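You operate a simulated robot arm through the tools that you are given. There is no shell and no other tool. Be economical: measure what you need, move in short steps, check, and stop when the job is done.

You run a simulated two-armed robot. Do the job below in one go: nothing can be reset, and whatever is moved stays where it is left.

Task
Sponge the drips off the mat, fold the red cloth in half and lay the soap on it.
Fine: soap the sponge first and put it back; the cloth stays on the mat. What is to be rubbed or washed off counts as gone when no trace of it is left.

It is judged by the outcome, as a careful person would: the job done as asked, and still so three seconds after it is handed in. It fails if anything else is knocked over, pushed out of place, dropped, spilled or broken. Flat cloth is picked up by pressing the open fingertips on it (5 to 10 N) and closing them slowly along it; thin cloth reads only 2 to 8 mm in the jaws.

Robot
Two 6-joint arms with two-finger parallel grippers on one trunk, on a base that drives. Base frame: it is fixed to the floor where the robot stands at the start and does not move with it; the origin is under the middle of the robot, x ahead of it, y to its left, z up. Units: mm, degrees, N and s.
The left shoulder is at the start at [60, 187, 1147], the right one opposite. With the tool pointing down near the work surface each hand reaches from about 280 to 620 mm from the robot's upright axis, wherever it stands, measured 20 degrees to its own side. Places, roughly: drips [400, 0, 900]; top of the folding mat [500, -200, 900]. Payload 1.57 kg a hand.
The TCP of each hand is the grasp point between the finger pads, 30 mm short of the fingertips. In the tool frame z runs along the fingers and y along their closing line. The gripper opens to 110 mm. The fingers are 24 mm wide and 12 mm thick; the gripper's body (48 by 112 mm) begins 78 mm behind the TCP.
Orientation is told as [roll, pitch, yaw] about the base's x, y, z axes, in that order, counted from this pose: with the fingers straight down and closing along the base's y, the tool's x points along the base's -x, its y along +y and its z along -z.

Tools
- The arms move only by the tool servo_tool. It takes "left_commands", "right_commands" or both (then of equal length, played together; a hand with none holds still); each is a list that holds one entry, the list of rows, each a list of 7 numbers: the shift along the tool's x, y, z in mm, then the turn, a rotation vector about the tool's x, y, z in degrees, then the gripper command, from -1 (fully open) to 1 (shut), values between in proportion. In form: [[[dx, dy, dz, rx, ry, rz, claw], ...]]. A call has 1 to 8 rows; each row is the pose to reach, as a shift and turn from the pose commanded when the call began, along the tool's axes at that moment. Rows are played at 5 a second. More than 50 mm and 8.6 degrees between two rows, or a gripper value outside its range, and nothing of the call is played. A pose out of reach is approached as far as the arm can. The call stops where the force on the tool passes 90 N (or 10 N more than at its start, if that is more) or the arm is blocked; 0.2 s more then pass. Each finger travels about 153 mm/s and halts on what it meets, pressing with about 34 N; the grip force reading is that of the motor and also rises with nothing between the fingers. The clock runs only during rows and for 0.2 s after the last one: add rows that repeat a pose to give the fingers time. The reply holds the time, the measured pose of the TCP, the force on the tool along the base axes, the opening and the grip force, in the units named above and with some noise, with the torque about the TCP (base axes, N m) and any sound that the robot's microphone picked up.
- Cameras (640 x 400 px; columns grow to the right, rows downward): "scene" is now at [19.7, -33.9, 1686.9]; the picture's right is [-0.50, -0.87, 0.00], its down [-0.69, 0.39, -0.61] and it looks along [0.53, -0.30, -0.79] (base axes); focal length 291 px, centre (320, 200). "left" rides on the left gripper at [70, -16, -141] in its tool frame; the picture's right is [0.23, 0.97, 0.00], its down [-0.86, 0.20, -0.48] and it looks along [-0.47, 0.11, 0.88] (tool axes); focal length 222 px, centre (320, 200). "right" rides on the right gripper at [70, 16, -141] in its tool frame; the picture's right is [-0.23, 0.97, 0.00], its down [-0.86, -0.20, -0.48] and it looks along [-0.47, -0.11, 0.88] (tool axes); focal length 222 px, centre (320, 200). There is no depth. A picture from a camera that has moved, and an enlarged one, comes with that camera's place and axes in the base frame and with its lens. The place of the scene camera against the robot may be out by one fixed shift of up to 18 mm in any direction.
- get_image(camera): a new picture of that camera. The clock stands still meanwhile.
- lift_body(by): slides the trunk up (or, below 0, down) by that many mm; the arms and the scene camera ride with it, the base frame stays. It gives what a move gives, with no picture.
- roll_base(legs): drives the robot by 1 to 6 legs, each [ahead, left, turn to the left] in mm, mm and degrees, along the robot's own axes; the way and the turn of a leg run together, so that a leg with both is an arc; at most 1500 mm and 180 degrees a leg. The arms and the cameras ride along, it lands a little off, and it stops where it bumps. It gives what a move gives.
- aim_head(pan, tilt): turns the head with the scene camera to pan (to the left, within 86 degrees either way) and tilt (down, from -29 to 69), counted from straight ahead of the robot. It gives what a move gives.
- enlarge(camera, box): a new picture of the part [left, top, right, bottom] of that camera's present view, enlarged. The clock stands still meanwhile.
- finish_job(): hands the job in; it is judged then, once.

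Go step by step. Nothing tells you exact positions but the pictures and the camera data: compare them with the known pose of the tool, close in by small moves and look again before you grip or let go. The budget is 120 turns and 108 pictures, counting those below and the enlarged ones. Unless the task says otherwise, let go and move clear before handing in, and close with one line.

The tools are called after "Call:" by a JSON object that holds its "op" and its "data". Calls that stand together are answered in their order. servo_tool: Moves the arms, as the interface text tells. Its arguments: {"type":"object","properties":{"left_commands":{"type":"array"},"right_commands":{"type":"array"}},"required":[]} The other tools are called the same way: lift_body (by) slides the trunk up or down; roll_base (legs) drives the base; aim_head (pan, tilt) turns the head that bears the scene camera; get_image (camera) takes a picture; enlarge (camera, box) takes an enlarged picture of a part of a camera's view; finish_job () hands the job in.

At the start:

```text
clock: 0.0
left_eef_pos: [339.5, 49.4, 1211.9]
left_ee_rot: [0.0, -0.1, 0.0]
left_force: [0.4, 0.7, 0.5]
left_ft_torque: [0.04, -0.03, -0.01]
left_gripper_width: 110.0
left_grasp_force: 0.1
right_eef_pos: [345.6, -315.4, 1226.0]
right_ee_rot: [0.0, 0.0, 0.1]
right_force: [0.4, -0.2, -0.4]
right_ft_torque: [-0.02, 0.03, -0.01]
right_gripper_width: 110.0
right_grasp_force: 0.0
trunk travel left (down, up): [-775.0, 215.0]
robot x, y, heading: [0.7, -1.2, -0.2]
head pan, tilt: [-29.9, 52.4]
```

scene: 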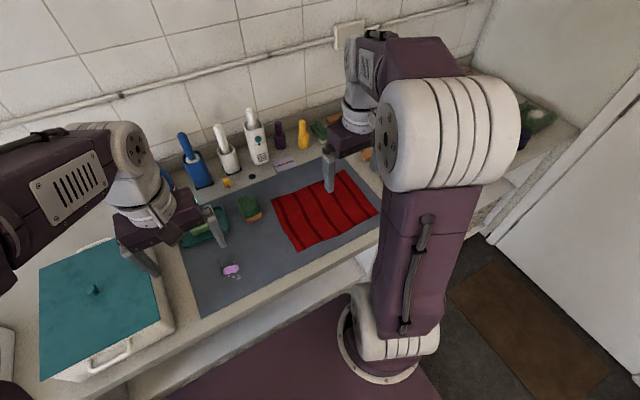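
right: 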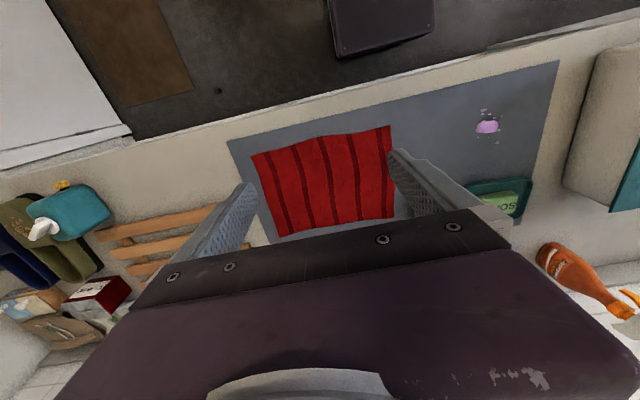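
left: 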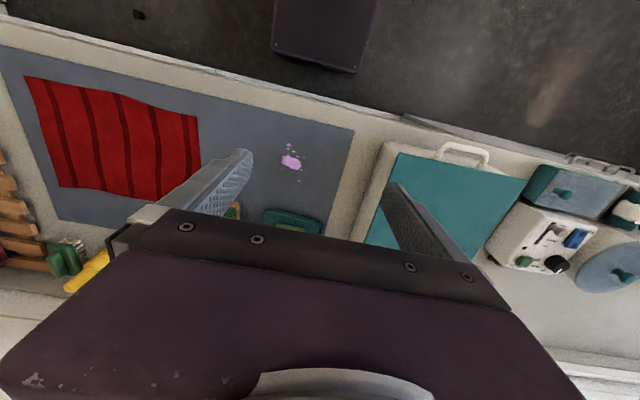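

I see a grey mat with the red cloth, a pink spill with drips, a sponge (green/orange) and a soap dish with soap. First I look closer.

Call:
{"op": "enlarge", "data": {"camera": "scene", "box": [160, 120, 400, 310]}}

Call:
{"op": "enlarge", "data": {"camera": "right", "box": [380, 40, 640, 240]}}

Call:
{"op": "enlarge", "data": {"camera": "left", "box": [0, 50, 380, 290]}}

```text
2.11 times, centred on (280, 215) of scene
camera zoom: at [19.7, -33.9, 1686.9], right [-0.5, -0.87, 0.0], down [-0.69, 0.39, -0.61], along [0.53, -0.3, -0.79], focal length 612 px, centre (404, 168)
```

zoom: 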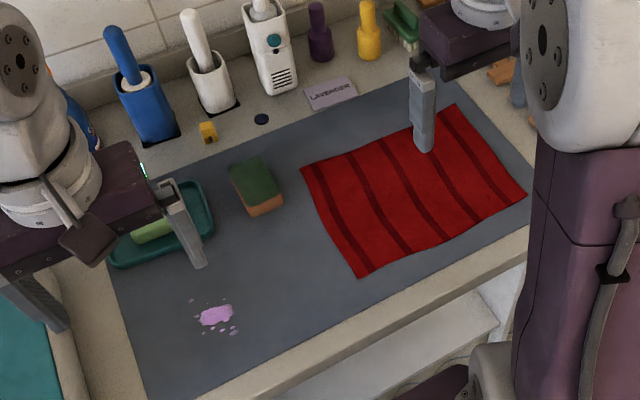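

```text
2.00 times, centred on (510, 140) of right
camera zoom: at [275.6, -300.1, 1367.5], right [0.23, 0.97, 0.0], down [0.86, -0.2, 0.48], along [0.47, -0.11, -0.88], focal length 444 px, centre (-60, 320)
```

zoom: 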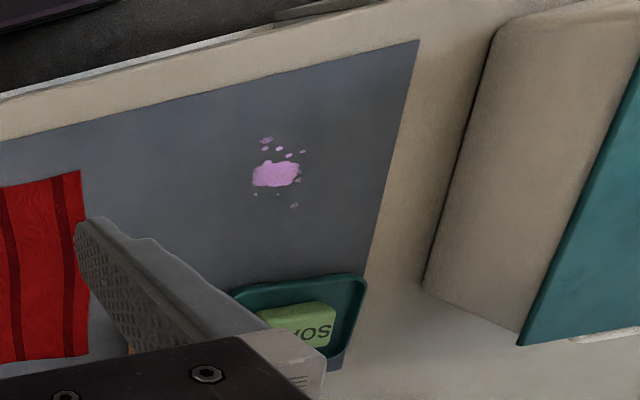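

```text
1.67 times, centred on (190, 170) of left
camera zoom: at [269.1, 32.3, 1354.7], right [-0.23, 0.97, 0.0], down [0.86, 0.2, 0.48], along [0.47, 0.11, -0.88], focal length 370 px, centre (537, 250)
```

zoom: 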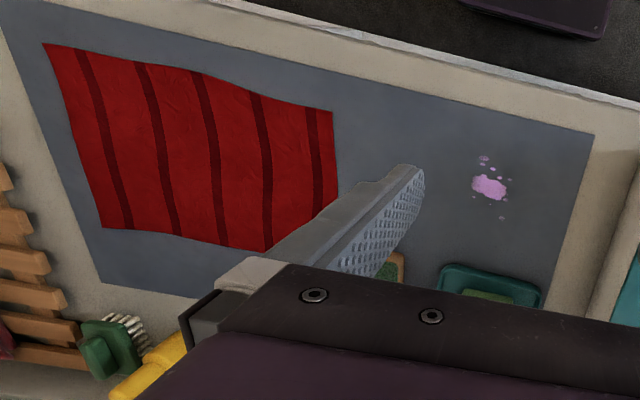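

The spill is near [436, 10], the sponge near [595, -117], the soap in its dish near [600, 42], and the cloth spans x 385–615, y −485…−185. The far items are on the edge of reach, so I drive a little ahead and move the arms aside for a clear view.

Call:
{"op": "roll_base", "data": {"legs": [[60, 0, 0]]}}

Call:
{"op": "servo_tool", "data": {"left_commands": [[[0, 40, -10, 0, 0, 0, -1], [0, 80, -20, 0, 0, 0, -1], [0, 120, -20, 0, 0, 0, -1], [0, 160, -20, 0, 0, 0, -1], [0, 200, -20, 0, 0, 0, -1]]], "right_commands": [[[0, -40, -10, 0, 0, 0, -1], [0, -80, -20, 0, 0, 0, -1], [0, -120, -20, 0, 0, 0, -1], [0, -160, -20, 0, 0, 0, -1], [0, -200, -20, 0, 0, 0, -1]]]}}

Call:
{"op": "get_image", "data": {"camera": "scene"}}

Call:
{"op": "get_image", "data": {"camera": "left"}}

```text
clock: 1.0
left_eef_pos: [393.5, 49.4, 1215.4]
left_ee_rot: [0.0, -0.3, 0.0]
left_force: [-0.3, 0.4, -0.2]
left_ft_torque: [0.0, -0.06, 0.06]
left_gripper_width: 110.0
left_grasp_force: 0.1
right_eef_pos: [398.9, -317.0, 1228.3]
right_ee_rot: [-0.1, -0.3, 0.0]
right_force: [-1.0, 0.7, 0.5]
right_ft_torque: [0.01, -0.07, 0.0]
right_gripper_width: 110.1
right_grasp_force: 0.0
trunk travel left (down, up): [-775.0, 215.0]
robot x, y, heading: [58.4, 1.2, -0.2]
head pan, tilt: [-29.9, 52.4]
```

```text
clock: 2.2
left_eef_pos: [399.7, 249.6, 1235.3]
left_ee_rot: [-0.1, -0.1, -0.1]
left_force: [-0.3, 0.4, 0.6]
left_ft_torque: [0.01, 0.01, 0.0]
left_gripper_width: 110.0
left_grasp_force: 0.0
right_eef_pos: [404.1, -516.8, 1244.9]
right_ee_rot: [0.1, -0.1, 0.0]
right_force: [-0.7, 0.3, -1.1]
right_ft_torque: [-0.01, 0.0, 0.0]
right_gripper_width: 110.1
right_grasp_force: 0.0
trunk travel left (down, up): [-775.0, 215.0]
robot x, y, heading: [59.3, 1.6, -0.0]
head pan, tilt: [-29.9, 52.4]
```

```text
101 pictures are left
camera scene: at [78.3, -34.9, 1686.9], right [-0.5, -0.87, 0.0], down [-0.69, 0.39, -0.61], along [0.53, -0.3, -0.79], focal length 291 px, centre (320, 200)
```

scene: 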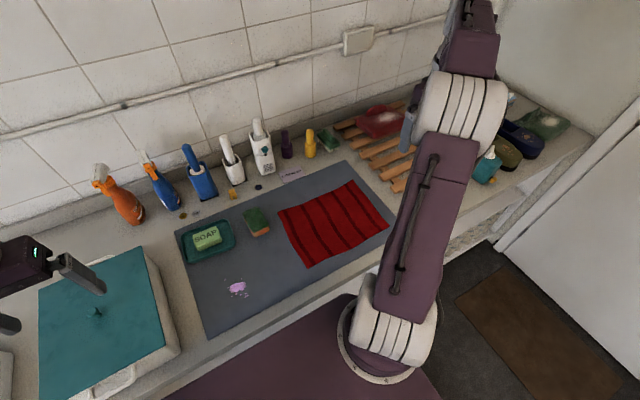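

```text
100 pictures are left
camera left: at [328.2, 232.7, 1376.2], right [-0.23, 0.97, 0.0], down [0.85, 0.2, 0.48], along [0.47, 0.11, -0.88], focal length 222 px, centre (320, 200)
```

left: 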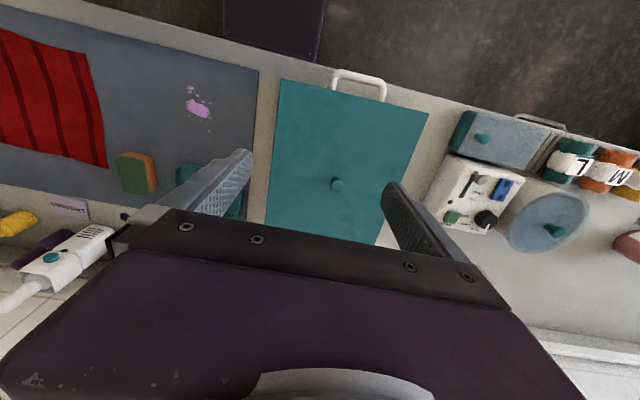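

Call:
{"op": "enlarge", "data": {"camera": "scene", "box": [165, 170, 325, 310]}}

Call:
{"op": "enlarge", "data": {"camera": "scene", "box": [230, 120, 410, 280]}}

Call:
{"op": "get_image", "data": {"camera": "right"}}

```text
2.86 times, centred on (245, 240) of scene
camera zoom: at [78.3, -34.9, 1686.9], right [-0.5, -0.87, 0.0], down [-0.69, 0.39, -0.61], along [0.53, -0.3, -0.79], focal length 831 px, centre (534, 86)
```

zoom: 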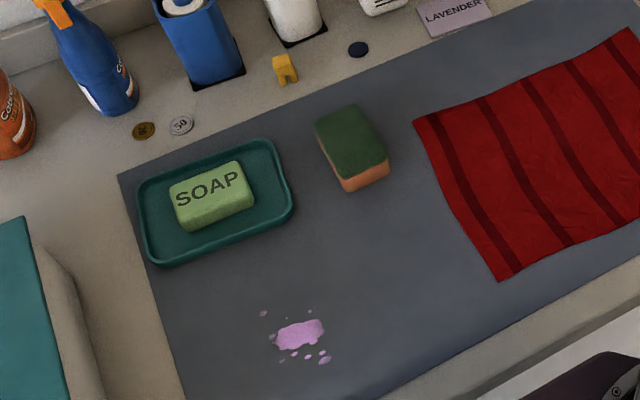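

```text
2.50 times, centred on (320, 200) of scene
camera zoom: at [78.3, -34.9, 1686.9], right [-0.5, -0.87, 0.0], down [-0.69, 0.39, -0.61], along [0.53, -0.3, -0.79], focal length 727 px, centre (320, 200)
```

zoom: 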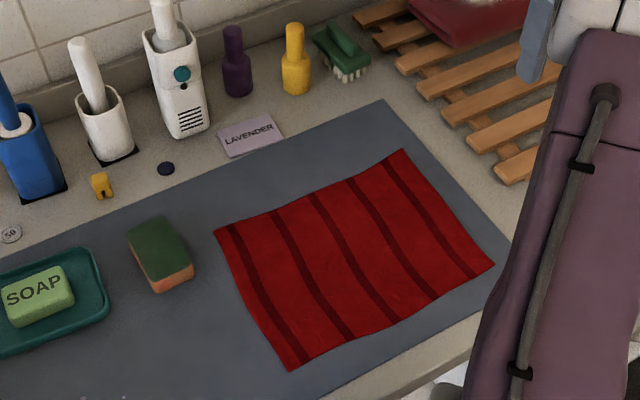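

```text
97 pictures are left
camera right: at [335.2, -501.4, 1386.9], right [0.23, 0.97, 0.0], down [0.86, -0.2, 0.48], along [0.47, -0.11, -0.88], focal length 222 px, centre (320, 200)
```

right: 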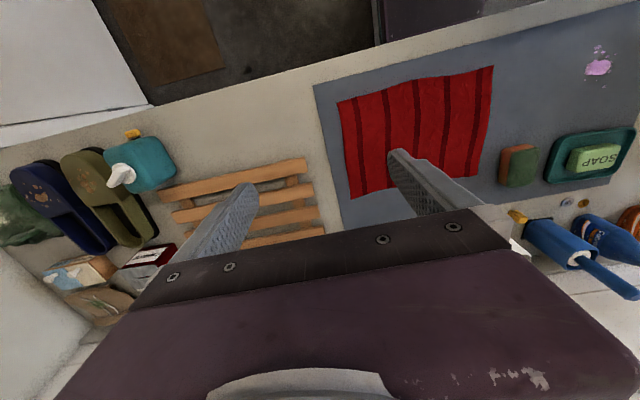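

The sponge sits with its long side along x, about 85×53×35 mm at ≈[597, −115], and the soap is about 75 mm along y at ≈[616, 37]. I shift the base left so the right hand reaches both, then take the right hand above the sponge.

Call:
{"op": "roll_base", "data": {"legs": [[0, 90, 0]]}}

Call:
{"op": "servo_tool", "data": {"right_commands": [[[-30, 45, 0, 0, 0, 0, -1], [-50, 90, 20, 0, 0, 0, -1], [-80, 130, 50, 0, 0, 0, -1], [-110, 170, 80, 0, 0, 0, -1], [-130, 210, 110, 0, 0, 0, -1], [-150, 250, 130, 0, 0, 0, -1], [-170, 290, 150, 0, 0, 0, -1], [-180, 310, 170, 0, 0, 0, -1]]]}}

Call:
{"op": "get_image", "data": {"camera": "right"}}

```text
clock: 3.3
left_eef_pos: [399.7, 336.9, 1234.6]
left_ee_rot: [0.0, -0.1, 0.0]
left_force: [0.2, -0.1, -0.1]
left_ft_torque: [0.04, -0.01, 0.01]
left_gripper_width: 109.9
left_grasp_force: 0.0
right_eef_pos: [406.1, -429.3, 1243.3]
right_ee_rot: [0.1, 0.0, 0.0]
right_force: [-0.9, -0.3, 0.2]
right_ft_torque: [0.01, 0.0, 0.0]
right_gripper_width: 110.2
right_grasp_force: 0.0
trunk travel left (down, up): [-775.0, 215.0]
robot x, y, heading: [61.8, 88.8, -0.1]
head pan, tilt: [-29.9, 52.4]
```

```text
refused: row 1 steps farther than a row can; nothing moved
```

```text
96 pictures are left
camera right: at [335.8, -413.3, 1385.6], right [0.23, 0.97, 0.0], down [0.86, -0.2, 0.48], along [0.47, -0.11, -0.88], focal length 222 px, centre (320, 200)
```

right: 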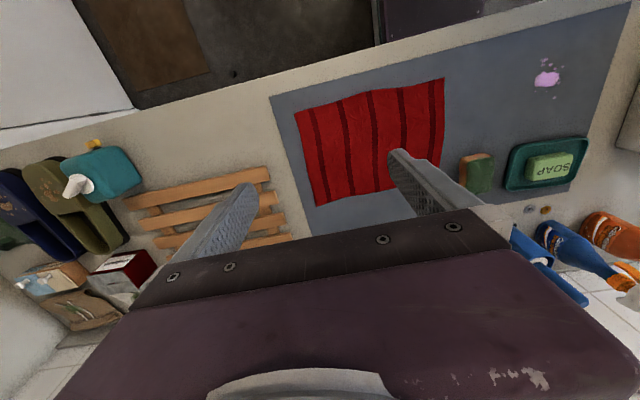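

Step too long; I redo it in smaller steps.

Call:
{"op": "servo_tool", "data": {"right_commands": [[[-20, 40, 10, 0, 0, 0, -1], [-42, 80, 20, 0, 0, 0, -1], [-64, 120, 30, 0, 0, 0, -1], [-84, 160, 40, 0, 0, 0, -1], [-104, 200, 50, 0, 0, 0, -1], [-124, 240, 60, 0, 0, 0, -1], [-144, 275, 70, 0, 0, 0, -1], [-160, 308, 80, 0, 0, 0, -1]]]}}

Call:
{"op": "get_image", "data": {"camera": "right"}}

```text
clock: 5.1
left_eef_pos: [400.6, 341.1, 1234.5]
left_ee_rot: [0.0, 0.0, 0.0]
left_force: [-1.0, 0.2, 0.7]
left_ft_torque: [-0.05, 0.0, 0.01]
left_gripper_width: 110.0
left_grasp_force: 0.0
right_eef_pos: [566.7, -119.0, 1163.4]
right_ee_rot: [0.0, -0.1, 0.0]
right_force: [1.0, -0.2, -1.1]
right_ft_torque: [-0.04, 0.03, 0.01]
right_gripper_width: 110.0
right_grasp_force: 0.0
trunk travel left (down, up): [-775.0, 215.0]
robot x, y, heading: [61.9, 91.2, -0.1]
head pan, tilt: [-29.9, 52.4]
```

```text
95 pictures are left
camera right: at [496.9, -102.1, 1304.7], right [0.23, 0.97, 0.0], down [0.86, -0.2, 0.48], along [0.47, -0.11, -0.88], focal length 222 px, centre (320, 200)
```

right: 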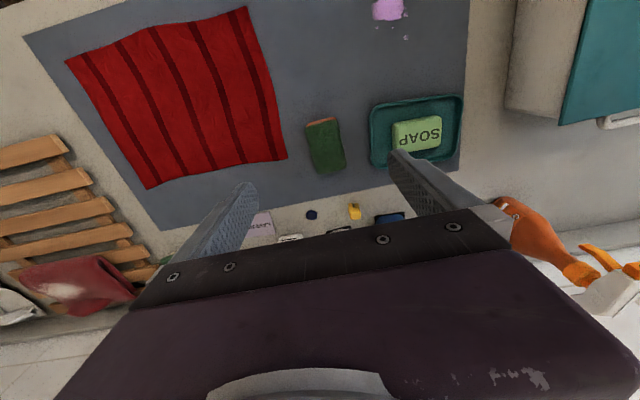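

The sponge centre measures ≈[600, −114], aligned with x. I lower to just above it and check.

Call:
{"op": "servo_tool", "data": {"right_commands": [[[-20, 3, 30, 0, 0, 0, -1], [-33, 5, 65, 0, 0, 0, -1], [-33, 5, 100, 0, 0, 0, -1], [-33, 5, 135, 0, 0, 0, -1], [-33, 5, 160, 0, 0, 0, -1]]]}}

Call:
{"op": "get_image", "data": {"camera": "right"}}

Call:
{"op": "get_image", "data": {"camera": "scene"}}

```text
clock: 6.3
left_eef_pos: [400.3, 340.9, 1233.7]
left_ee_rot: [0.0, 0.1, 0.1]
left_force: [0.5, -0.1, 0.1]
left_ft_torque: [0.0, 0.01, 0.01]
left_gripper_width: 110.1
left_grasp_force: 0.0
right_eef_pos: [599.3, -113.5, 1003.5]
right_ee_rot: [0.0, 0.1, 0.0]
right_force: [-0.1, -1.9, -0.5]
right_ft_torque: [-0.03, -0.01, -0.01]
right_gripper_width: 110.1
right_grasp_force: 0.1
trunk travel left (down, up): [-775.0, 215.0]
robot x, y, heading: [59.0, 89.0, 0.1]
head pan, tilt: [-29.9, 52.4]
```

```text
94 pictures are left
camera right: at [529.6, -97.9, 1145.1], right [0.23, 0.97, 0.0], down [0.86, -0.2, 0.48], along [0.46, -0.11, -0.88], focal length 222 px, centre (320, 200)
```

right: 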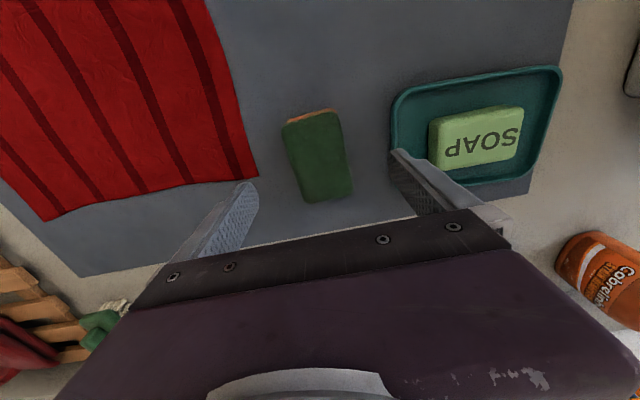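

```text
93 pictures are left
camera scene: at [79.9, 56.4, 1686.9], right [-0.5, -0.87, 0.0], down [-0.69, 0.39, -0.61], along [0.53, -0.3, -0.79], focal length 291 px, centre (320, 200)
```

scene: 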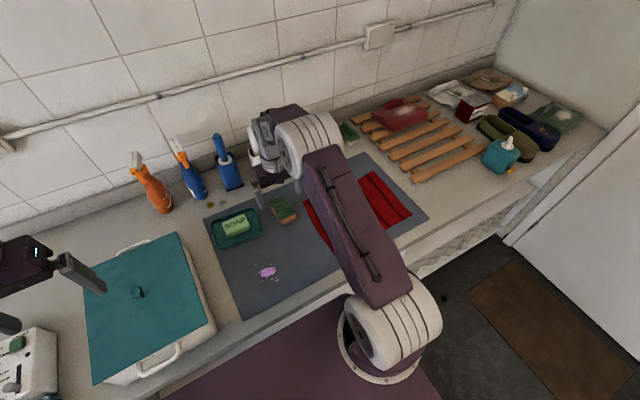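

Aligned. I narrow the jaws to about 80 mm (to stay clear of the dish), lower to z≈946 and close.

Call:
{"op": "servo_tool", "data": {"right_commands": [[[2, -1, 20, 0, 0, 0, -0.45], [2, -1, 40, 0, 0, 0, -0.45], [2, -1, 57, 0, 0, 0, -0.45], [2, -1, 57, 0, 0, 0, -0.2], [2, -1, 57, 0, 0, 0, 0.1], [2, -1, 57, 0, 0, 0, 0.2], [2, -1, 57, 0, 0, 0, 0.3], [2, -1, 57, 0, 0, 0, 0.3]]]}}

Call:
{"op": "get_image", "data": {"camera": "right"}}

```text
clock: 8.1
left_eef_pos: [399.7, 339.7, 1234.0]
left_ee_rot: [0.0, 0.0, 0.1]
left_force: [-0.4, 0.2, -0.1]
left_ft_torque: [0.0, -0.02, 0.0]
left_gripper_width: 110.1
left_grasp_force: 0.0
right_eef_pos: [596.3, -113.3, 948.1]
right_ee_rot: [-0.1, -0.1, 0.0]
right_force: [0.0, 0.6, 0.8]
right_ft_torque: [0.0, -0.01, -0.03]
right_gripper_width: 53.5
right_grasp_force: 34.0
trunk travel left (down, up): [-775.0, 215.0]
robot x, y, heading: [61.0, 91.1, -0.0]
head pan, tilt: [-29.9, 52.4]
```

```text
92 pictures are left
camera right: at [526.2, -97.6, 1089.6], right [0.23, 0.97, 0.0], down [0.86, -0.2, 0.48], along [0.47, -0.11, -0.88], focal length 222 px, centre (320, 200)
```

right: 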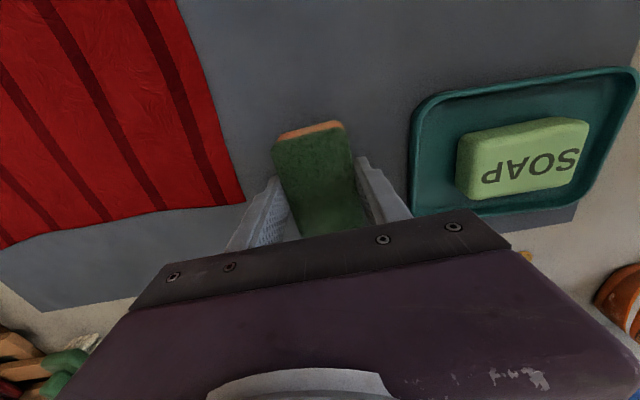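

Sponge is held (53.5 mm). I lift it 60 mm and carry it over the soap at ≈[611, 33].

Call:
{"op": "servo_tool", "data": {"right_commands": [[[0, 0, -30, 0, 0, 0, 0.3], [0, 0, -60, 0, 0, 0, 0.3], [-5, 40, -60, 0, 0, 0, 0.3], [-10, 80, -60, 0, 0, 0, 0.3], [-15, 115, -60, 0, 0, 0, 0.3], [-15, 147, -60, 0, 0, 0, 0.3], [-15, 147, -60, 0, 0, 0, 0.3]]]}}

Call:
{"op": "get_image", "data": {"camera": "right"}}

Call:
{"op": "enlarge", "data": {"camera": "scene", "box": [180, 130, 340, 250]}}

```text
clock: 9.7
left_eef_pos: [400.5, 339.3, 1235.0]
left_ee_rot: [0.0, 0.0, -0.1]
left_force: [0.1, -1.0, 0.1]
left_ft_torque: [-0.01, 0.0, 0.0]
left_gripper_width: 110.2
left_grasp_force: 0.0
right_eef_pos: [612.5, 32.1, 1009.2]
right_ee_rot: [0.0, 0.0, 0.0]
right_force: [0.6, 0.9, 0.0]
right_ft_torque: [0.03, 0.02, -0.01]
right_gripper_width: 53.5
right_grasp_force: 33.9
trunk travel left (down, up): [-775.0, 215.0]
robot x, y, heading: [59.5, 91.4, -0.1]
head pan, tilt: [-29.9, 52.4]
```

```text
91 pictures are left
camera right: at [542.7, 48.0, 1150.4], right [0.23, 0.97, 0.0], down [0.86, -0.2, 0.48], along [0.47, -0.11, -0.88], focal length 222 px, centre (320, 200)
```

right: 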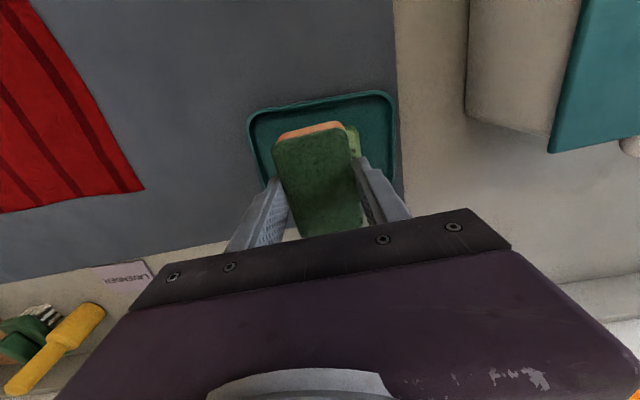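

```text
3.33 times, centred on (260, 190) of scene
camera zoom: at [78.8, 55.9, 1686.9], right [-0.5, -0.87, 0.0], down [-0.69, 0.39, -0.61], along [0.53, -0.3, -0.79], focal length 969 px, centre (520, 233)
```

zoom: 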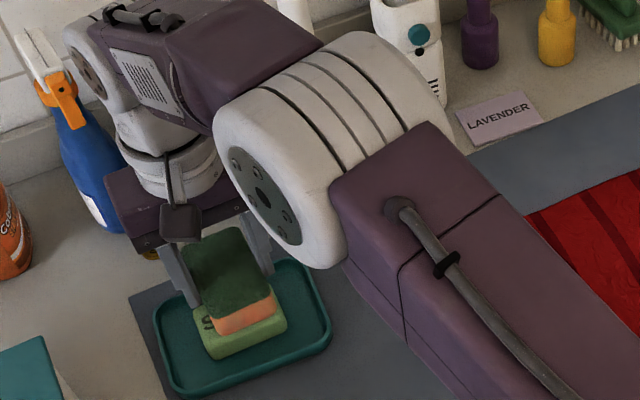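

The sponge is over the soap and clear of the rim. I lower it gently, watching the force.

Call:
{"op": "servo_tool", "data": {"right_commands": [[[0, 3, 12, 0, 0, 0, 0.3], [0, 3, 22, 0, 0, 0, 0.3], [0, 3, 26, 0, 0, 0, 0.3]]]}}

```text
clock: 10.5
left_eef_pos: [399.9, 340.5, 1233.7]
left_ee_rot: [0.0, -0.1, 0.0]
left_force: [-0.4, -0.7, -0.3]
left_ft_torque: [0.0, -0.03, 0.03]
left_gripper_width: 110.2
left_grasp_force: 0.1
right_eef_pos: [612.6, 34.6, 981.9]
right_ee_rot: [0.1, -0.1, 0.0]
right_force: [0.3, -1.0, 1.5]
right_ft_torque: [-0.06, -0.03, 0.05]
right_gripper_width: 53.4
right_grasp_force: 34.1
trunk travel left (down, up): [-775.0, 215.0]
robot x, y, heading: [57.8, 89.8, 0.0]
head pan, tilt: [-29.9, 52.4]
```

Call:
{"op": "servo_tool", "data": {"right_commands": [[[0, 0, 3, 0, 0, 0, 0.3], [0, 0, 6, 0, 0, 0, 0.3], [0, 0, 6, 0, 0, 0, 0.3]]]}}

```text
clock: 11.3
left_eef_pos: [396.6, 340.7, 1236.3]
left_ee_rot: [-0.1, -0.2, 0.0]
left_force: [0.5, -0.7, -0.8]
left_ft_torque: [0.0, 0.04, -0.01]
left_gripper_width: 110.0
left_grasp_force: 0.0
right_eef_pos: [611.8, 36.2, 982.2]
right_ee_rot: [0.1, -0.8, 0.0]
right_force: [5.1, -3.4, 42.9]
right_ft_torque: [-0.42, 0.1, 0.04]
right_gripper_width: 53.4
right_grasp_force: 34.5
trunk travel left (down, up): [-775.0, 215.0]
robot x, y, heading: [62.4, 89.2, -0.0]
head pan, tilt: [-29.9, 52.4]
```

Contact, firmer than wanted (43 N). I back off to a light press and rub with small strokes.

Call:
{"op": "servo_tool", "data": {"right_commands": [[[0, 0, -4.8, 0, 0, 0, 0.3], [6, 0, -4.8, 0, 0, 0, 0.3], [0, 0, -4.8, 0, 0, 0, 0.3], [-6, 0, -4.8, 0, 0, 0, 0.3], [0, 0, -4.8, 0, 0, 0, 0.3]]]}}

Call:
{"op": "get_image", "data": {"camera": "right"}}

```text
clock: 12.5
left_eef_pos: [397.1, 340.6, 1234.5]
left_ee_rot: [0.0, -0.1, 0.0]
left_force: [0.5, 0.0, -0.1]
left_ft_torque: [-0.01, -0.01, -0.02]
left_gripper_width: 110.2
left_grasp_force: 0.0
right_eef_pos: [609.9, 37.3, 980.9]
right_ee_rot: [0.0, -0.1, 0.0]
right_force: [-4.1, 0.1, 14.4]
right_ft_torque: [0.03, 0.12, -0.02]
right_gripper_width: 53.4
right_grasp_force: 34.2
trunk travel left (down, up): [-775.0, 215.0]
robot x, y, heading: [59.7, 89.2, -0.2]
head pan, tilt: [-29.9, 52.4]
```

```text
89 pictures are left
camera right: at [539.3, 52.6, 1123.4], right [0.23, 0.97, 0.0], down [0.85, -0.2, 0.48], along [0.47, -0.11, -0.88], focal length 222 px, centre (320, 200)
```

right: 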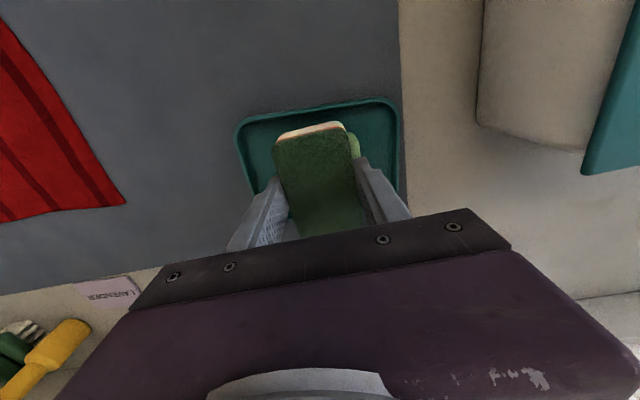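

The sponge's orange edge has turned pale — it is soaped. I lift off and carry it toward the spill, looking at the soap and dish on the way.

Call:
{"op": "servo_tool", "data": {"right_commands": [[[0, 0, -25, 0, 0, 0, 0.3], [0, 0, -55, 0, 0, 0, 0.3], [45, -6, -60, 0, 0, 0, 0.3], [90, -12, -60, 0, 0, 0, 0.3], [130, -18, -60, 0, 0, 0, 0.3], [160, -22, -50, 0, 0, 0, 0.3], [174, -26, -40, 0, 0, 0, 0.3], [174, -26, -30, 0, 0, 0, 0.3]]]}}

Call:
{"op": "enlarge", "data": {"camera": "scene", "box": [180, 170, 340, 310]}}

Call:
{"op": "get_image", "data": {"camera": "right"}}

```text
clock: 14.3
left_eef_pos: [400.0, 339.6, 1234.4]
left_ee_rot: [0.1, 0.0, 0.0]
left_force: [0.7, -0.4, 0.5]
left_ft_torque: [-0.03, -0.02, 0.01]
left_gripper_width: 109.9
left_grasp_force: 0.1
right_eef_pos: [439.0, 10.7, 1011.1]
right_ee_rot: [-0.1, 0.1, 0.0]
right_force: [-0.8, 0.9, 0.6]
right_ft_torque: [0.04, 0.0, 0.02]
right_gripper_width: 53.6
right_grasp_force: 34.2
trunk travel left (down, up): [-775.0, 215.0]
robot x, y, heading: [59.3, 89.4, 0.0]
head pan, tilt: [-29.9, 52.4]
```

```text
2.86 times, centred on (260, 240) of scene
camera zoom: at [79.4, 56.5, 1686.9], right [-0.5, -0.87, 0.0], down [-0.69, 0.39, -0.61], along [0.53, -0.3, -0.79], focal length 831 px, centre (491, 86)
```

zoom: 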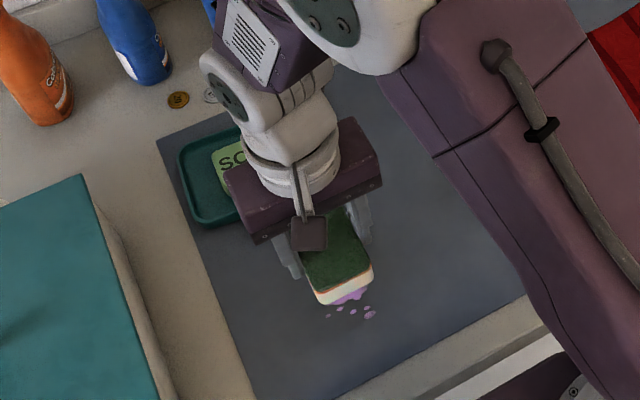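

```text
87 pictures are left
camera right: at [368.6, 26.0, 1152.7], right [0.23, 0.97, 0.0], down [0.86, -0.2, 0.48], along [0.47, -0.11, -0.88], focal length 222 px, centre (320, 200)
```

right: 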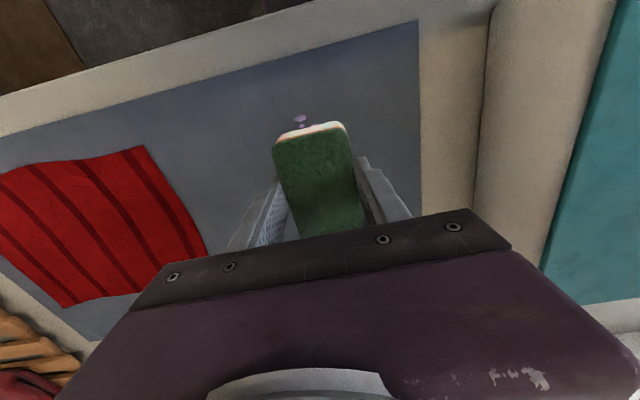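

Soap and dish are in place. Spill spans about x 395–478, y −12…35. I lower onto it.

Call:
{"op": "servo_tool", "data": {"right_commands": [[[2, 0, 25, 0, 0, 0, 0.3], [3, 0, 50, 0, 0, 0, 0.3], [3, 0, 60, 0, 0, 0, 0.3], [3, 0, 63, 0, 0, 0, 0.3], [3, 0, 63, 0, 0, 0, 0.3]]]}}

```text
clock: 15.5
left_eef_pos: [399.1, 340.7, 1234.7]
left_ee_rot: [0.0, 0.0, 0.0]
left_force: [-0.8, 0.1, -0.1]
left_ft_torque: [0.01, 0.01, 0.0]
left_gripper_width: 109.6
left_grasp_force: 0.2
right_eef_pos: [434.6, 10.0, 947.0]
right_ee_rot: [0.1, 0.0, 0.0]
right_force: [0.4, 0.6, -0.2]
right_ft_torque: [-0.02, 0.01, 0.0]
right_gripper_width: 53.5
right_grasp_force: 34.6
trunk travel left (down, up): [-775.0, 215.0]
robot x, y, heading: [59.7, 92.7, 0.0]
head pan, tilt: [-29.9, 52.4]
```

Call:
{"op": "servo_tool", "data": {"right_commands": [[[0, 0, 1.5, 0, 0, 0, 0.3], [0, 0, 2.5, 0, 0, 0, 0.3], [0, 0, 2.5, 0, 0, 0, 0.3]]]}}

```text
clock: 16.3
left_eef_pos: [398.1, 339.1, 1235.5]
left_ee_rot: [0.0, -0.1, 0.1]
left_force: [-0.8, -0.5, 0.1]
left_ft_torque: [0.02, 0.01, -0.01]
left_gripper_width: 109.9
left_grasp_force: 0.0
right_eef_pos: [433.5, 9.8, 948.0]
right_ee_rot: [0.1, -0.1, 0.0]
right_force: [3.0, -4.9, 28.5]
right_ft_torque: [-0.25, 0.13, -0.02]
right_gripper_width: 53.7
right_grasp_force: 33.7
trunk travel left (down, up): [-775.0, 215.0]
robot x, y, heading: [57.8, 88.1, -0.0]
head pan, tilt: [-29.9, 52.4]
```

Pressing 28 N; I ease a bit and wipe with back-and-forth strokes.

Call:
{"op": "servo_tool", "data": {"right_commands": [[[0, 0, -1.3, 0, 0, 0, 0.3], [22, 0, -1.3, 0, 0, 0, 0.3], [0, 0, -1.3, 0, 0, 0, 0.3], [-22, 0, -1.3, 0, 0, 0, 0.3], [-22, 15, -1.3, 0, 0, 0, 0.3], [0, 15, -1.3, 0, 0, 0, 0.3], [22, 15, -1.3, 0, 0, 0, 0.3], [0, 15, -1.3, 0, 0, 0, 0.3]]]}}

Call:
{"op": "servo_tool", "data": {"right_commands": [[[-22, 0, 0, 0, 0, 0, 0.3], [-22, -15, 0, 0, 0, 0, 0.3], [-22, -30, 0, 0, 0, 0, 0.3], [0, -30, 0, 0, 0, 0, 0.3], [22, -30, 0, 0, 0, 0, 0.3], [22, -15, 0, 0, 0, 0, 0.3], [22, 0, 0, 0, 0, 0, 0.3], [0, 0, 0, 0, 0, 0, 0.3]]]}}

Call:
{"op": "get_image", "data": {"camera": "right"}}

Call:
{"op": "enlarge", "data": {"camera": "scene", "box": [200, 200, 340, 310]}}

```text
clock: 18.1
left_eef_pos: [394.6, 340.7, 1236.1]
left_ee_rot: [-0.2, -0.3, 0.1]
left_force: [-0.5, 0.2, 0.2]
left_ft_torque: [0.02, -0.02, 0.0]
left_gripper_width: 109.9
left_grasp_force: 0.1
right_eef_pos: [424.9, 24.8, 946.4]
right_ee_rot: [-0.3, 0.3, 0.0]
right_force: [-10.2, 7.7, 13.7]
right_ft_torque: [0.41, 0.97, -0.22]
right_gripper_width: 53.6
right_grasp_force: 34.3
trunk travel left (down, up): [-775.0, 215.0]
robot x, y, heading: [61.4, 90.2, 0.3]
head pan, tilt: [-29.9, 52.4]
```

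```text
clock: 19.9
left_eef_pos: [399.5, 339.5, 1234.6]
left_ee_rot: [0.0, 0.0, 0.1]
left_force: [-0.2, 0.2, 0.4]
left_ft_torque: [0.0, -0.01, 0.02]
left_gripper_width: 110.0
left_grasp_force: 0.0
right_eef_pos: [433.8, 22.8, 947.1]
right_ee_rot: [0.0, 0.1, 0.1]
right_force: [0.1, 0.6, 0.0]
right_ft_torque: [0.01, 0.05, 0.03]
right_gripper_width: 53.5
right_grasp_force: 33.8
trunk travel left (down, up): [-775.0, 215.0]
robot x, y, heading: [57.6, 91.7, -0.2]
head pan, tilt: [-29.9, 52.4]
```

```text
86 pictures are left
camera right: at [364.6, 40.2, 1088.1], right [0.23, 0.97, 0.0], down [0.86, -0.2, 0.48], along [0.47, -0.11, -0.88], focal length 222 px, centre (320, 200)
```

right: 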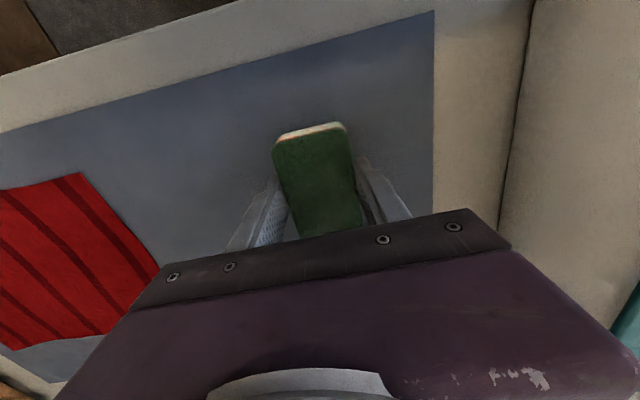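

```text
3.64 times, centred on (270, 255) of scene
camera zoom: at [79.8, 55.8, 1686.9], right [-0.5, -0.87, 0.0], down [-0.69, 0.39, -0.61], along [0.53, -0.3, -0.79], focal length 1058 px, centre (502, 0)
```

zoom: 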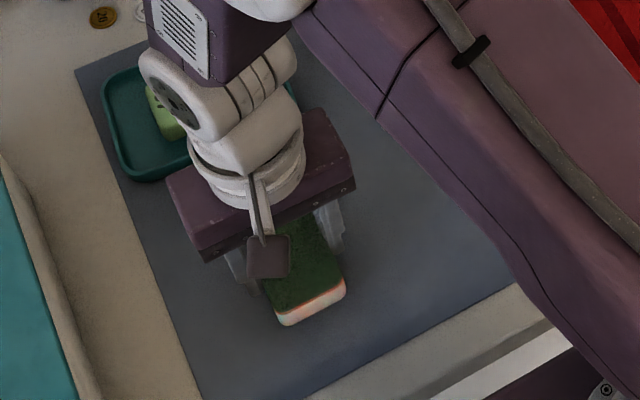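

The visible part is clean; I lift and move back toward the sponge's home to inspect the mat.

Call:
{"op": "servo_tool", "data": {"right_commands": [[[0, 0, -30, 0, 0, 0, 0.3], [0, 0, -60, 0, 0, 0, 0.3], [-40, -25, -65, 0, 0, 0, 0.3], [-80, -50, -65, 0, 0, 0, 0.3], [-110, -80, -65, 0, 0, 0, 0.3], [-135, -110, -65, 0, 0, 0, 0.3], [-155, -132, -65, 0, 0, 0, 0.3], [-160, -137, -65, 0, 0, 0, 0.3]]]}}

Call:
{"op": "enlarge", "data": {"camera": "scene", "box": [200, 200, 340, 310]}}

Call:
{"op": "get_image", "data": {"camera": "right"}}

```text
clock: 21.7
left_eef_pos: [399.3, 340.2, 1234.3]
left_ee_rot: [0.0, 0.0, 0.0]
left_force: [0.0, -0.4, 0.5]
left_ft_torque: [0.04, -0.02, 0.0]
left_gripper_width: 110.2
left_grasp_force: 0.0
right_eef_pos: [594.5, -112.1, 1012.4]
right_ee_rot: [0.0, 0.0, 0.0]
right_force: [0.0, 0.1, 0.2]
right_ft_torque: [0.01, 0.02, 0.01]
right_gripper_width: 53.5
right_grasp_force: 33.7
trunk travel left (down, up): [-775.0, 215.0]
robot x, y, heading: [59.2, 88.6, -0.0]
head pan, tilt: [-29.9, 52.4]
```

```text
3.64 times, centred on (270, 255) of scene
camera zoom: at [78.3, 56.6, 1686.9], right [-0.5, -0.87, 0.0], down [-0.69, 0.39, -0.61], along [0.53, -0.3, -0.79], focal length 1058 px, centre (502, 0)
```

zoom: 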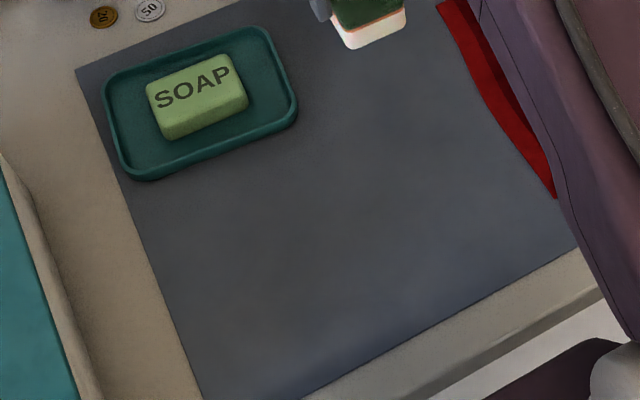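

```text
83 pictures are left
camera right: at [524.5, -96.5, 1153.9], right [0.23, 0.97, 0.0], down [0.86, -0.2, 0.48], along [0.47, -0.11, -0.88], focal length 222 px, centre (320, 200)
```

right: 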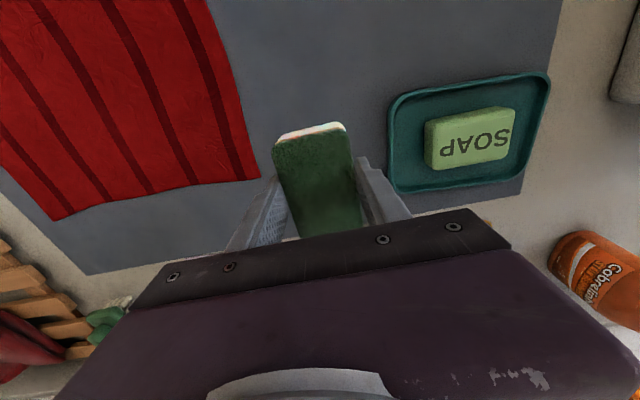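

Mat looks clean; one close zoom at the spot to be sure there is no trace.

Call:
{"op": "enlarge", "data": {"camera": "scene", "box": [245, 252, 297, 290]}}

Call:
{"op": "servo_tool", "data": {"right_commands": [[[-2, -2, 30, 0, 0, 0, 0.3], [-2, -2, 55, 0, 0, 0, 0.3], [-2, -2, 62, 0, 0, 0, 0.3], [-2, -2, 62, 0, 0, 0, 0.3]]]}}

```text
10.53 times, centred on (271, 271) of scene
camera zoom: at [78.3, 56.6, 1686.9], right [-0.5, -0.87, 0.0], down [-0.69, 0.39, -0.61], along [0.53, -0.3, -0.79], focal length 3061 px, centre (836, -547)
```

zoom: 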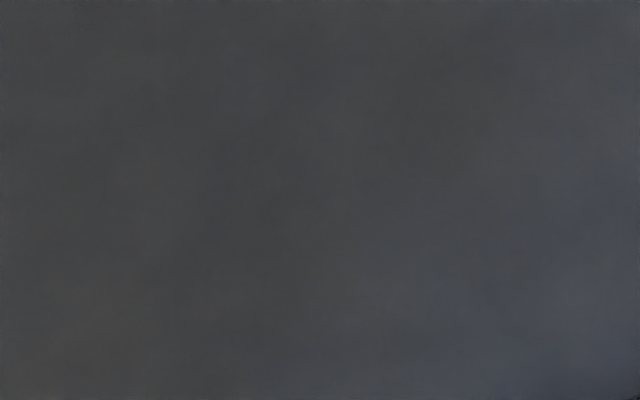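

```text
clock: 22.7
left_eef_pos: [400.2, 340.5, 1233.0]
left_ee_rot: [0.0, 0.0, -0.1]
left_force: [0.6, -0.5, 0.4]
left_ft_torque: [-0.02, 0.04, 0.03]
left_gripper_width: 110.2
left_grasp_force: 0.0
right_eef_pos: [597.7, -114.5, 949.3]
right_ee_rot: [0.1, 0.0, -0.1]
right_force: [0.1, 0.2, 0.5]
right_ft_torque: [-0.03, 0.0, 0.01]
right_gripper_width: 53.7
right_grasp_force: 33.6
trunk travel left (down, up): [-775.0, 215.0]
robot x, y, heading: [60.0, 88.8, 0.2]
head pan, tilt: [-29.9, 52.4]
```

No trace left. The sponge is back at its home; I ease down until it touches, then open to 80 mm and rise.

Call:
{"op": "servo_tool", "data": {"right_commands": [[[0, 0, 1.5, 0, 0, 0, 0.3], [0, 0, 2, 0, 0, 0, 0.3], [0, 0, 2, 0, 0, 0, 0.3]]]}}

Call:
{"op": "servo_tool", "data": {"right_commands": [[[0, 0, 0, 0, 0, 0, -0.1], [0, 0, 0, 0, 0, 0, -0.4], [0, 0, 0, 0, 0, 0, -0.4], [0, 0, -30, 0, 0, 0, -0.4], [0, 0, -70, 0, 0, 0, -0.4], [0, 0, -110, 0, 0, 0, -0.4], [0, 0, -150, 0, 0, 0, -1]]]}}

Call:
{"op": "get_image", "data": {"camera": "right"}}

```text
clock: 23.5
left_eef_pos: [400.9, 340.6, 1235.3]
left_ee_rot: [0.0, 0.1, 0.0]
left_force: [-0.1, 0.9, -0.5]
left_ft_torque: [-0.03, 0.03, 0.04]
left_gripper_width: 109.9
left_grasp_force: 0.0
right_eef_pos: [596.5, -113.7, 947.1]
right_ee_rot: [0.0, 0.0, 0.0]
right_force: [0.7, -1.4, 0.3]
right_ft_torque: [0.03, -0.03, -0.01]
right_gripper_width: 53.5
right_grasp_force: 34.0
trunk travel left (down, up): [-775.0, 215.0]
robot x, y, heading: [58.3, 87.4, 0.0]
head pan, tilt: [-29.9, 52.4]
```

```text
clock: 25.1
left_eef_pos: [398.7, 340.8, 1234.0]
left_ee_rot: [0.1, -0.2, 0.0]
left_force: [-0.3, 0.2, -0.8]
left_ft_torque: [0.02, 0.0, 0.0]
left_gripper_width: 110.1
left_grasp_force: 0.0
right_eef_pos: [593.9, -111.1, 1098.3]
right_ee_rot: [0.0, 0.0, 0.1]
right_force: [-0.2, -0.1, -1.1]
right_ft_torque: [-0.03, -0.04, -0.01]
right_gripper_width: 110.1
right_grasp_force: 0.0
trunk travel left (down, up): [-775.0, 215.0]
robot x, y, heading: [58.1, 91.1, -0.1]
head pan, tilt: [-29.9, 52.4]
```

```text
81 pictures are left
camera right: at [523.6, -96.7, 1239.0], right [0.23, 0.97, 0.0], down [0.86, -0.2, 0.48], along [0.47, -0.11, -0.88], focal length 222 px, centre (320, 200)
```

right: 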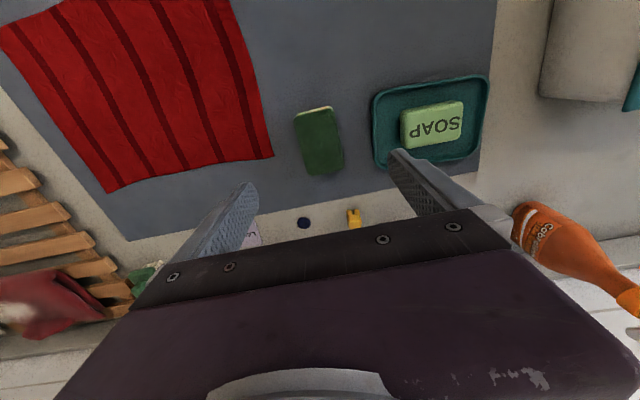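

The sponge is home again. Next the cloth: I raise the right hand, and drive right so the robot stands centred on the cloth (y≈−335).

Call:
{"op": "servo_tool", "data": {"right_commands": [[[30, -20, -20, 0, 0, 0, -1], [60, -45, -40, 0, 0, 0, -1], [90, -70, -60, 0, 0, 0, -1], [120, -95, -75, 0, 0, 0, -1], [150, -120, -90, 0, 0, 0, -1], [170, -150, -100, 0, 0, 0, -1], [170, -185, -110, 0, 0, 0, -1]]]}}

Call:
{"op": "roll_base", "data": {"legs": [[0, -423, 0]]}}

Call:
{"op": "get_image", "data": {"camera": "right"}}

Call:
{"op": "get_image", "data": {"camera": "left"}}

Call:
{"op": "get_image", "data": {"camera": "scene"}}

```text
clock: 26.7
left_eef_pos: [400.3, 339.4, 1235.7]
left_ee_rot: [0.0, 0.0, 0.0]
left_force: [0.3, -0.4, -0.5]
left_ft_torque: [0.0, 0.0, -0.02]
left_gripper_width: 110.1
left_grasp_force: 0.1
right_eef_pos: [427.9, -298.9, 1207.4]
right_ee_rot: [0.0, -0.1, 0.0]
right_force: [-0.2, 0.2, -0.7]
right_ft_torque: [0.02, 0.0, -0.02]
right_gripper_width: 110.3
right_grasp_force: 0.0
trunk travel left (down, up): [-775.0, 215.0]
robot x, y, heading: [59.9, 93.1, 0.1]
head pan, tilt: [-29.9, 52.4]
```

```text
clock: 29.3
left_eef_pos: [399.3, -73.4, 1233.3]
left_ee_rot: [-0.1, 0.0, 0.4]
left_force: [0.0, -0.2, 0.2]
left_ft_torque: [-0.01, -0.01, -0.01]
left_gripper_width: 110.0
left_grasp_force: 0.2
right_eef_pos: [433.2, -711.9, 1209.2]
right_ee_rot: [-0.1, -0.1, 0.5]
right_force: [1.1, -0.3, 0.2]
right_ft_torque: [0.0, -0.02, -0.01]
right_gripper_width: 109.9
right_grasp_force: 0.1
trunk travel left (down, up): [-775.0, 215.0]
robot x, y, heading: [60.7, -330.7, 0.5]
head pan, tilt: [-29.9, 52.4]
```

```text
80 pictures are left
camera right: at [362.7, -696.2, 1350.7], right [0.22, 0.98, 0.0], down [0.86, -0.19, 0.48], along [0.47, -0.11, -0.88], focal length 222 px, centre (320, 200)
```

right: 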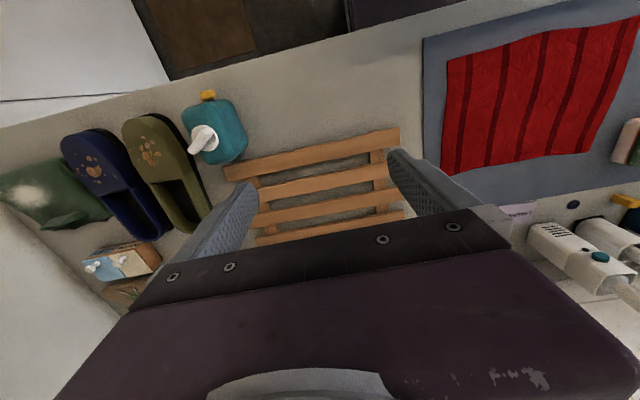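

```text
79 pictures are left
camera left: at [328.4, -91.4, 1375.6], right [-0.23, 0.97, 0.0], down [0.85, 0.21, 0.48], along [0.47, 0.11, -0.88], focal length 222 px, centre (320, 200)
```

left: 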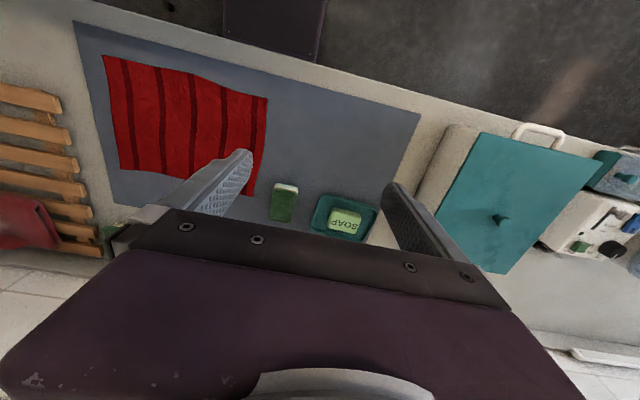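

```text
78 pictures are left
camera scene: at [80.7, -360.0, 1686.9], right [-0.49, -0.87, 0.0], down [-0.69, 0.39, -0.61], along [0.53, -0.3, -0.79], focal length 291 px, centre (320, 200)
```

scene: 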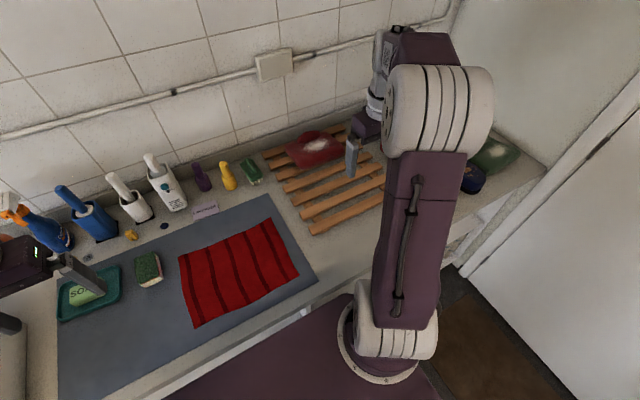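

Call:
{"op": "enlarge", "data": {"camera": "scene", "box": [160, 190, 330, 340]}}

Call:
{"op": "enlarge", "data": {"camera": "left", "box": [60, 10, 320, 210]}}

Call:
{"op": "enlarge", "data": {"camera": "right", "box": [400, 0, 640, 200]}}

```text
2.67 times, centred on (245, 265) of scene
camera zoom: at [80.7, -360.0, 1686.9], right [-0.49, -0.87, 0.0], down [-0.69, 0.39, -0.61], along [0.53, -0.3, -0.79], focal length 776 px, centre (520, 27)
```

zoom: 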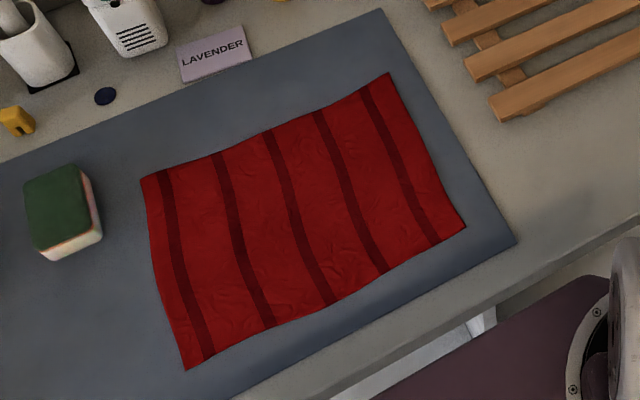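

```text
2.00 times, centred on (190, 110) of left
camera zoom: at [328.4, -91.4, 1375.6], right [-0.23, 0.97, 0.0], down [0.85, 0.21, 0.48], along [0.47, 0.11, -0.88], focal length 444 px, centre (580, 380)
```

zoom: 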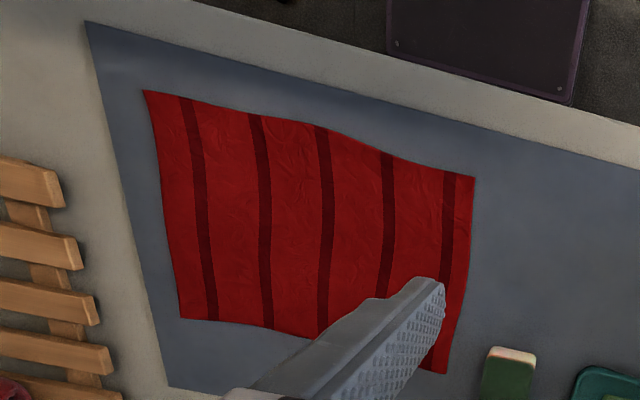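

```text
2.00 times, centred on (520, 100) of right
camera zoom: at [362.7, -696.2, 1350.7], right [0.22, 0.98, 0.0], down [0.86, -0.19, 0.48], along [0.47, -0.11, -0.88], focal length 444 px, centre (-80, 400)
```

zoom: 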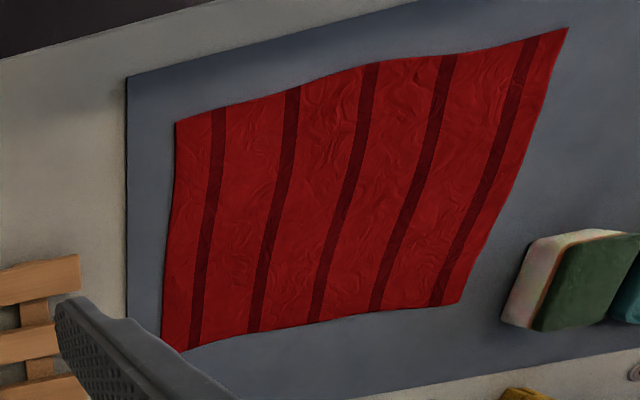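

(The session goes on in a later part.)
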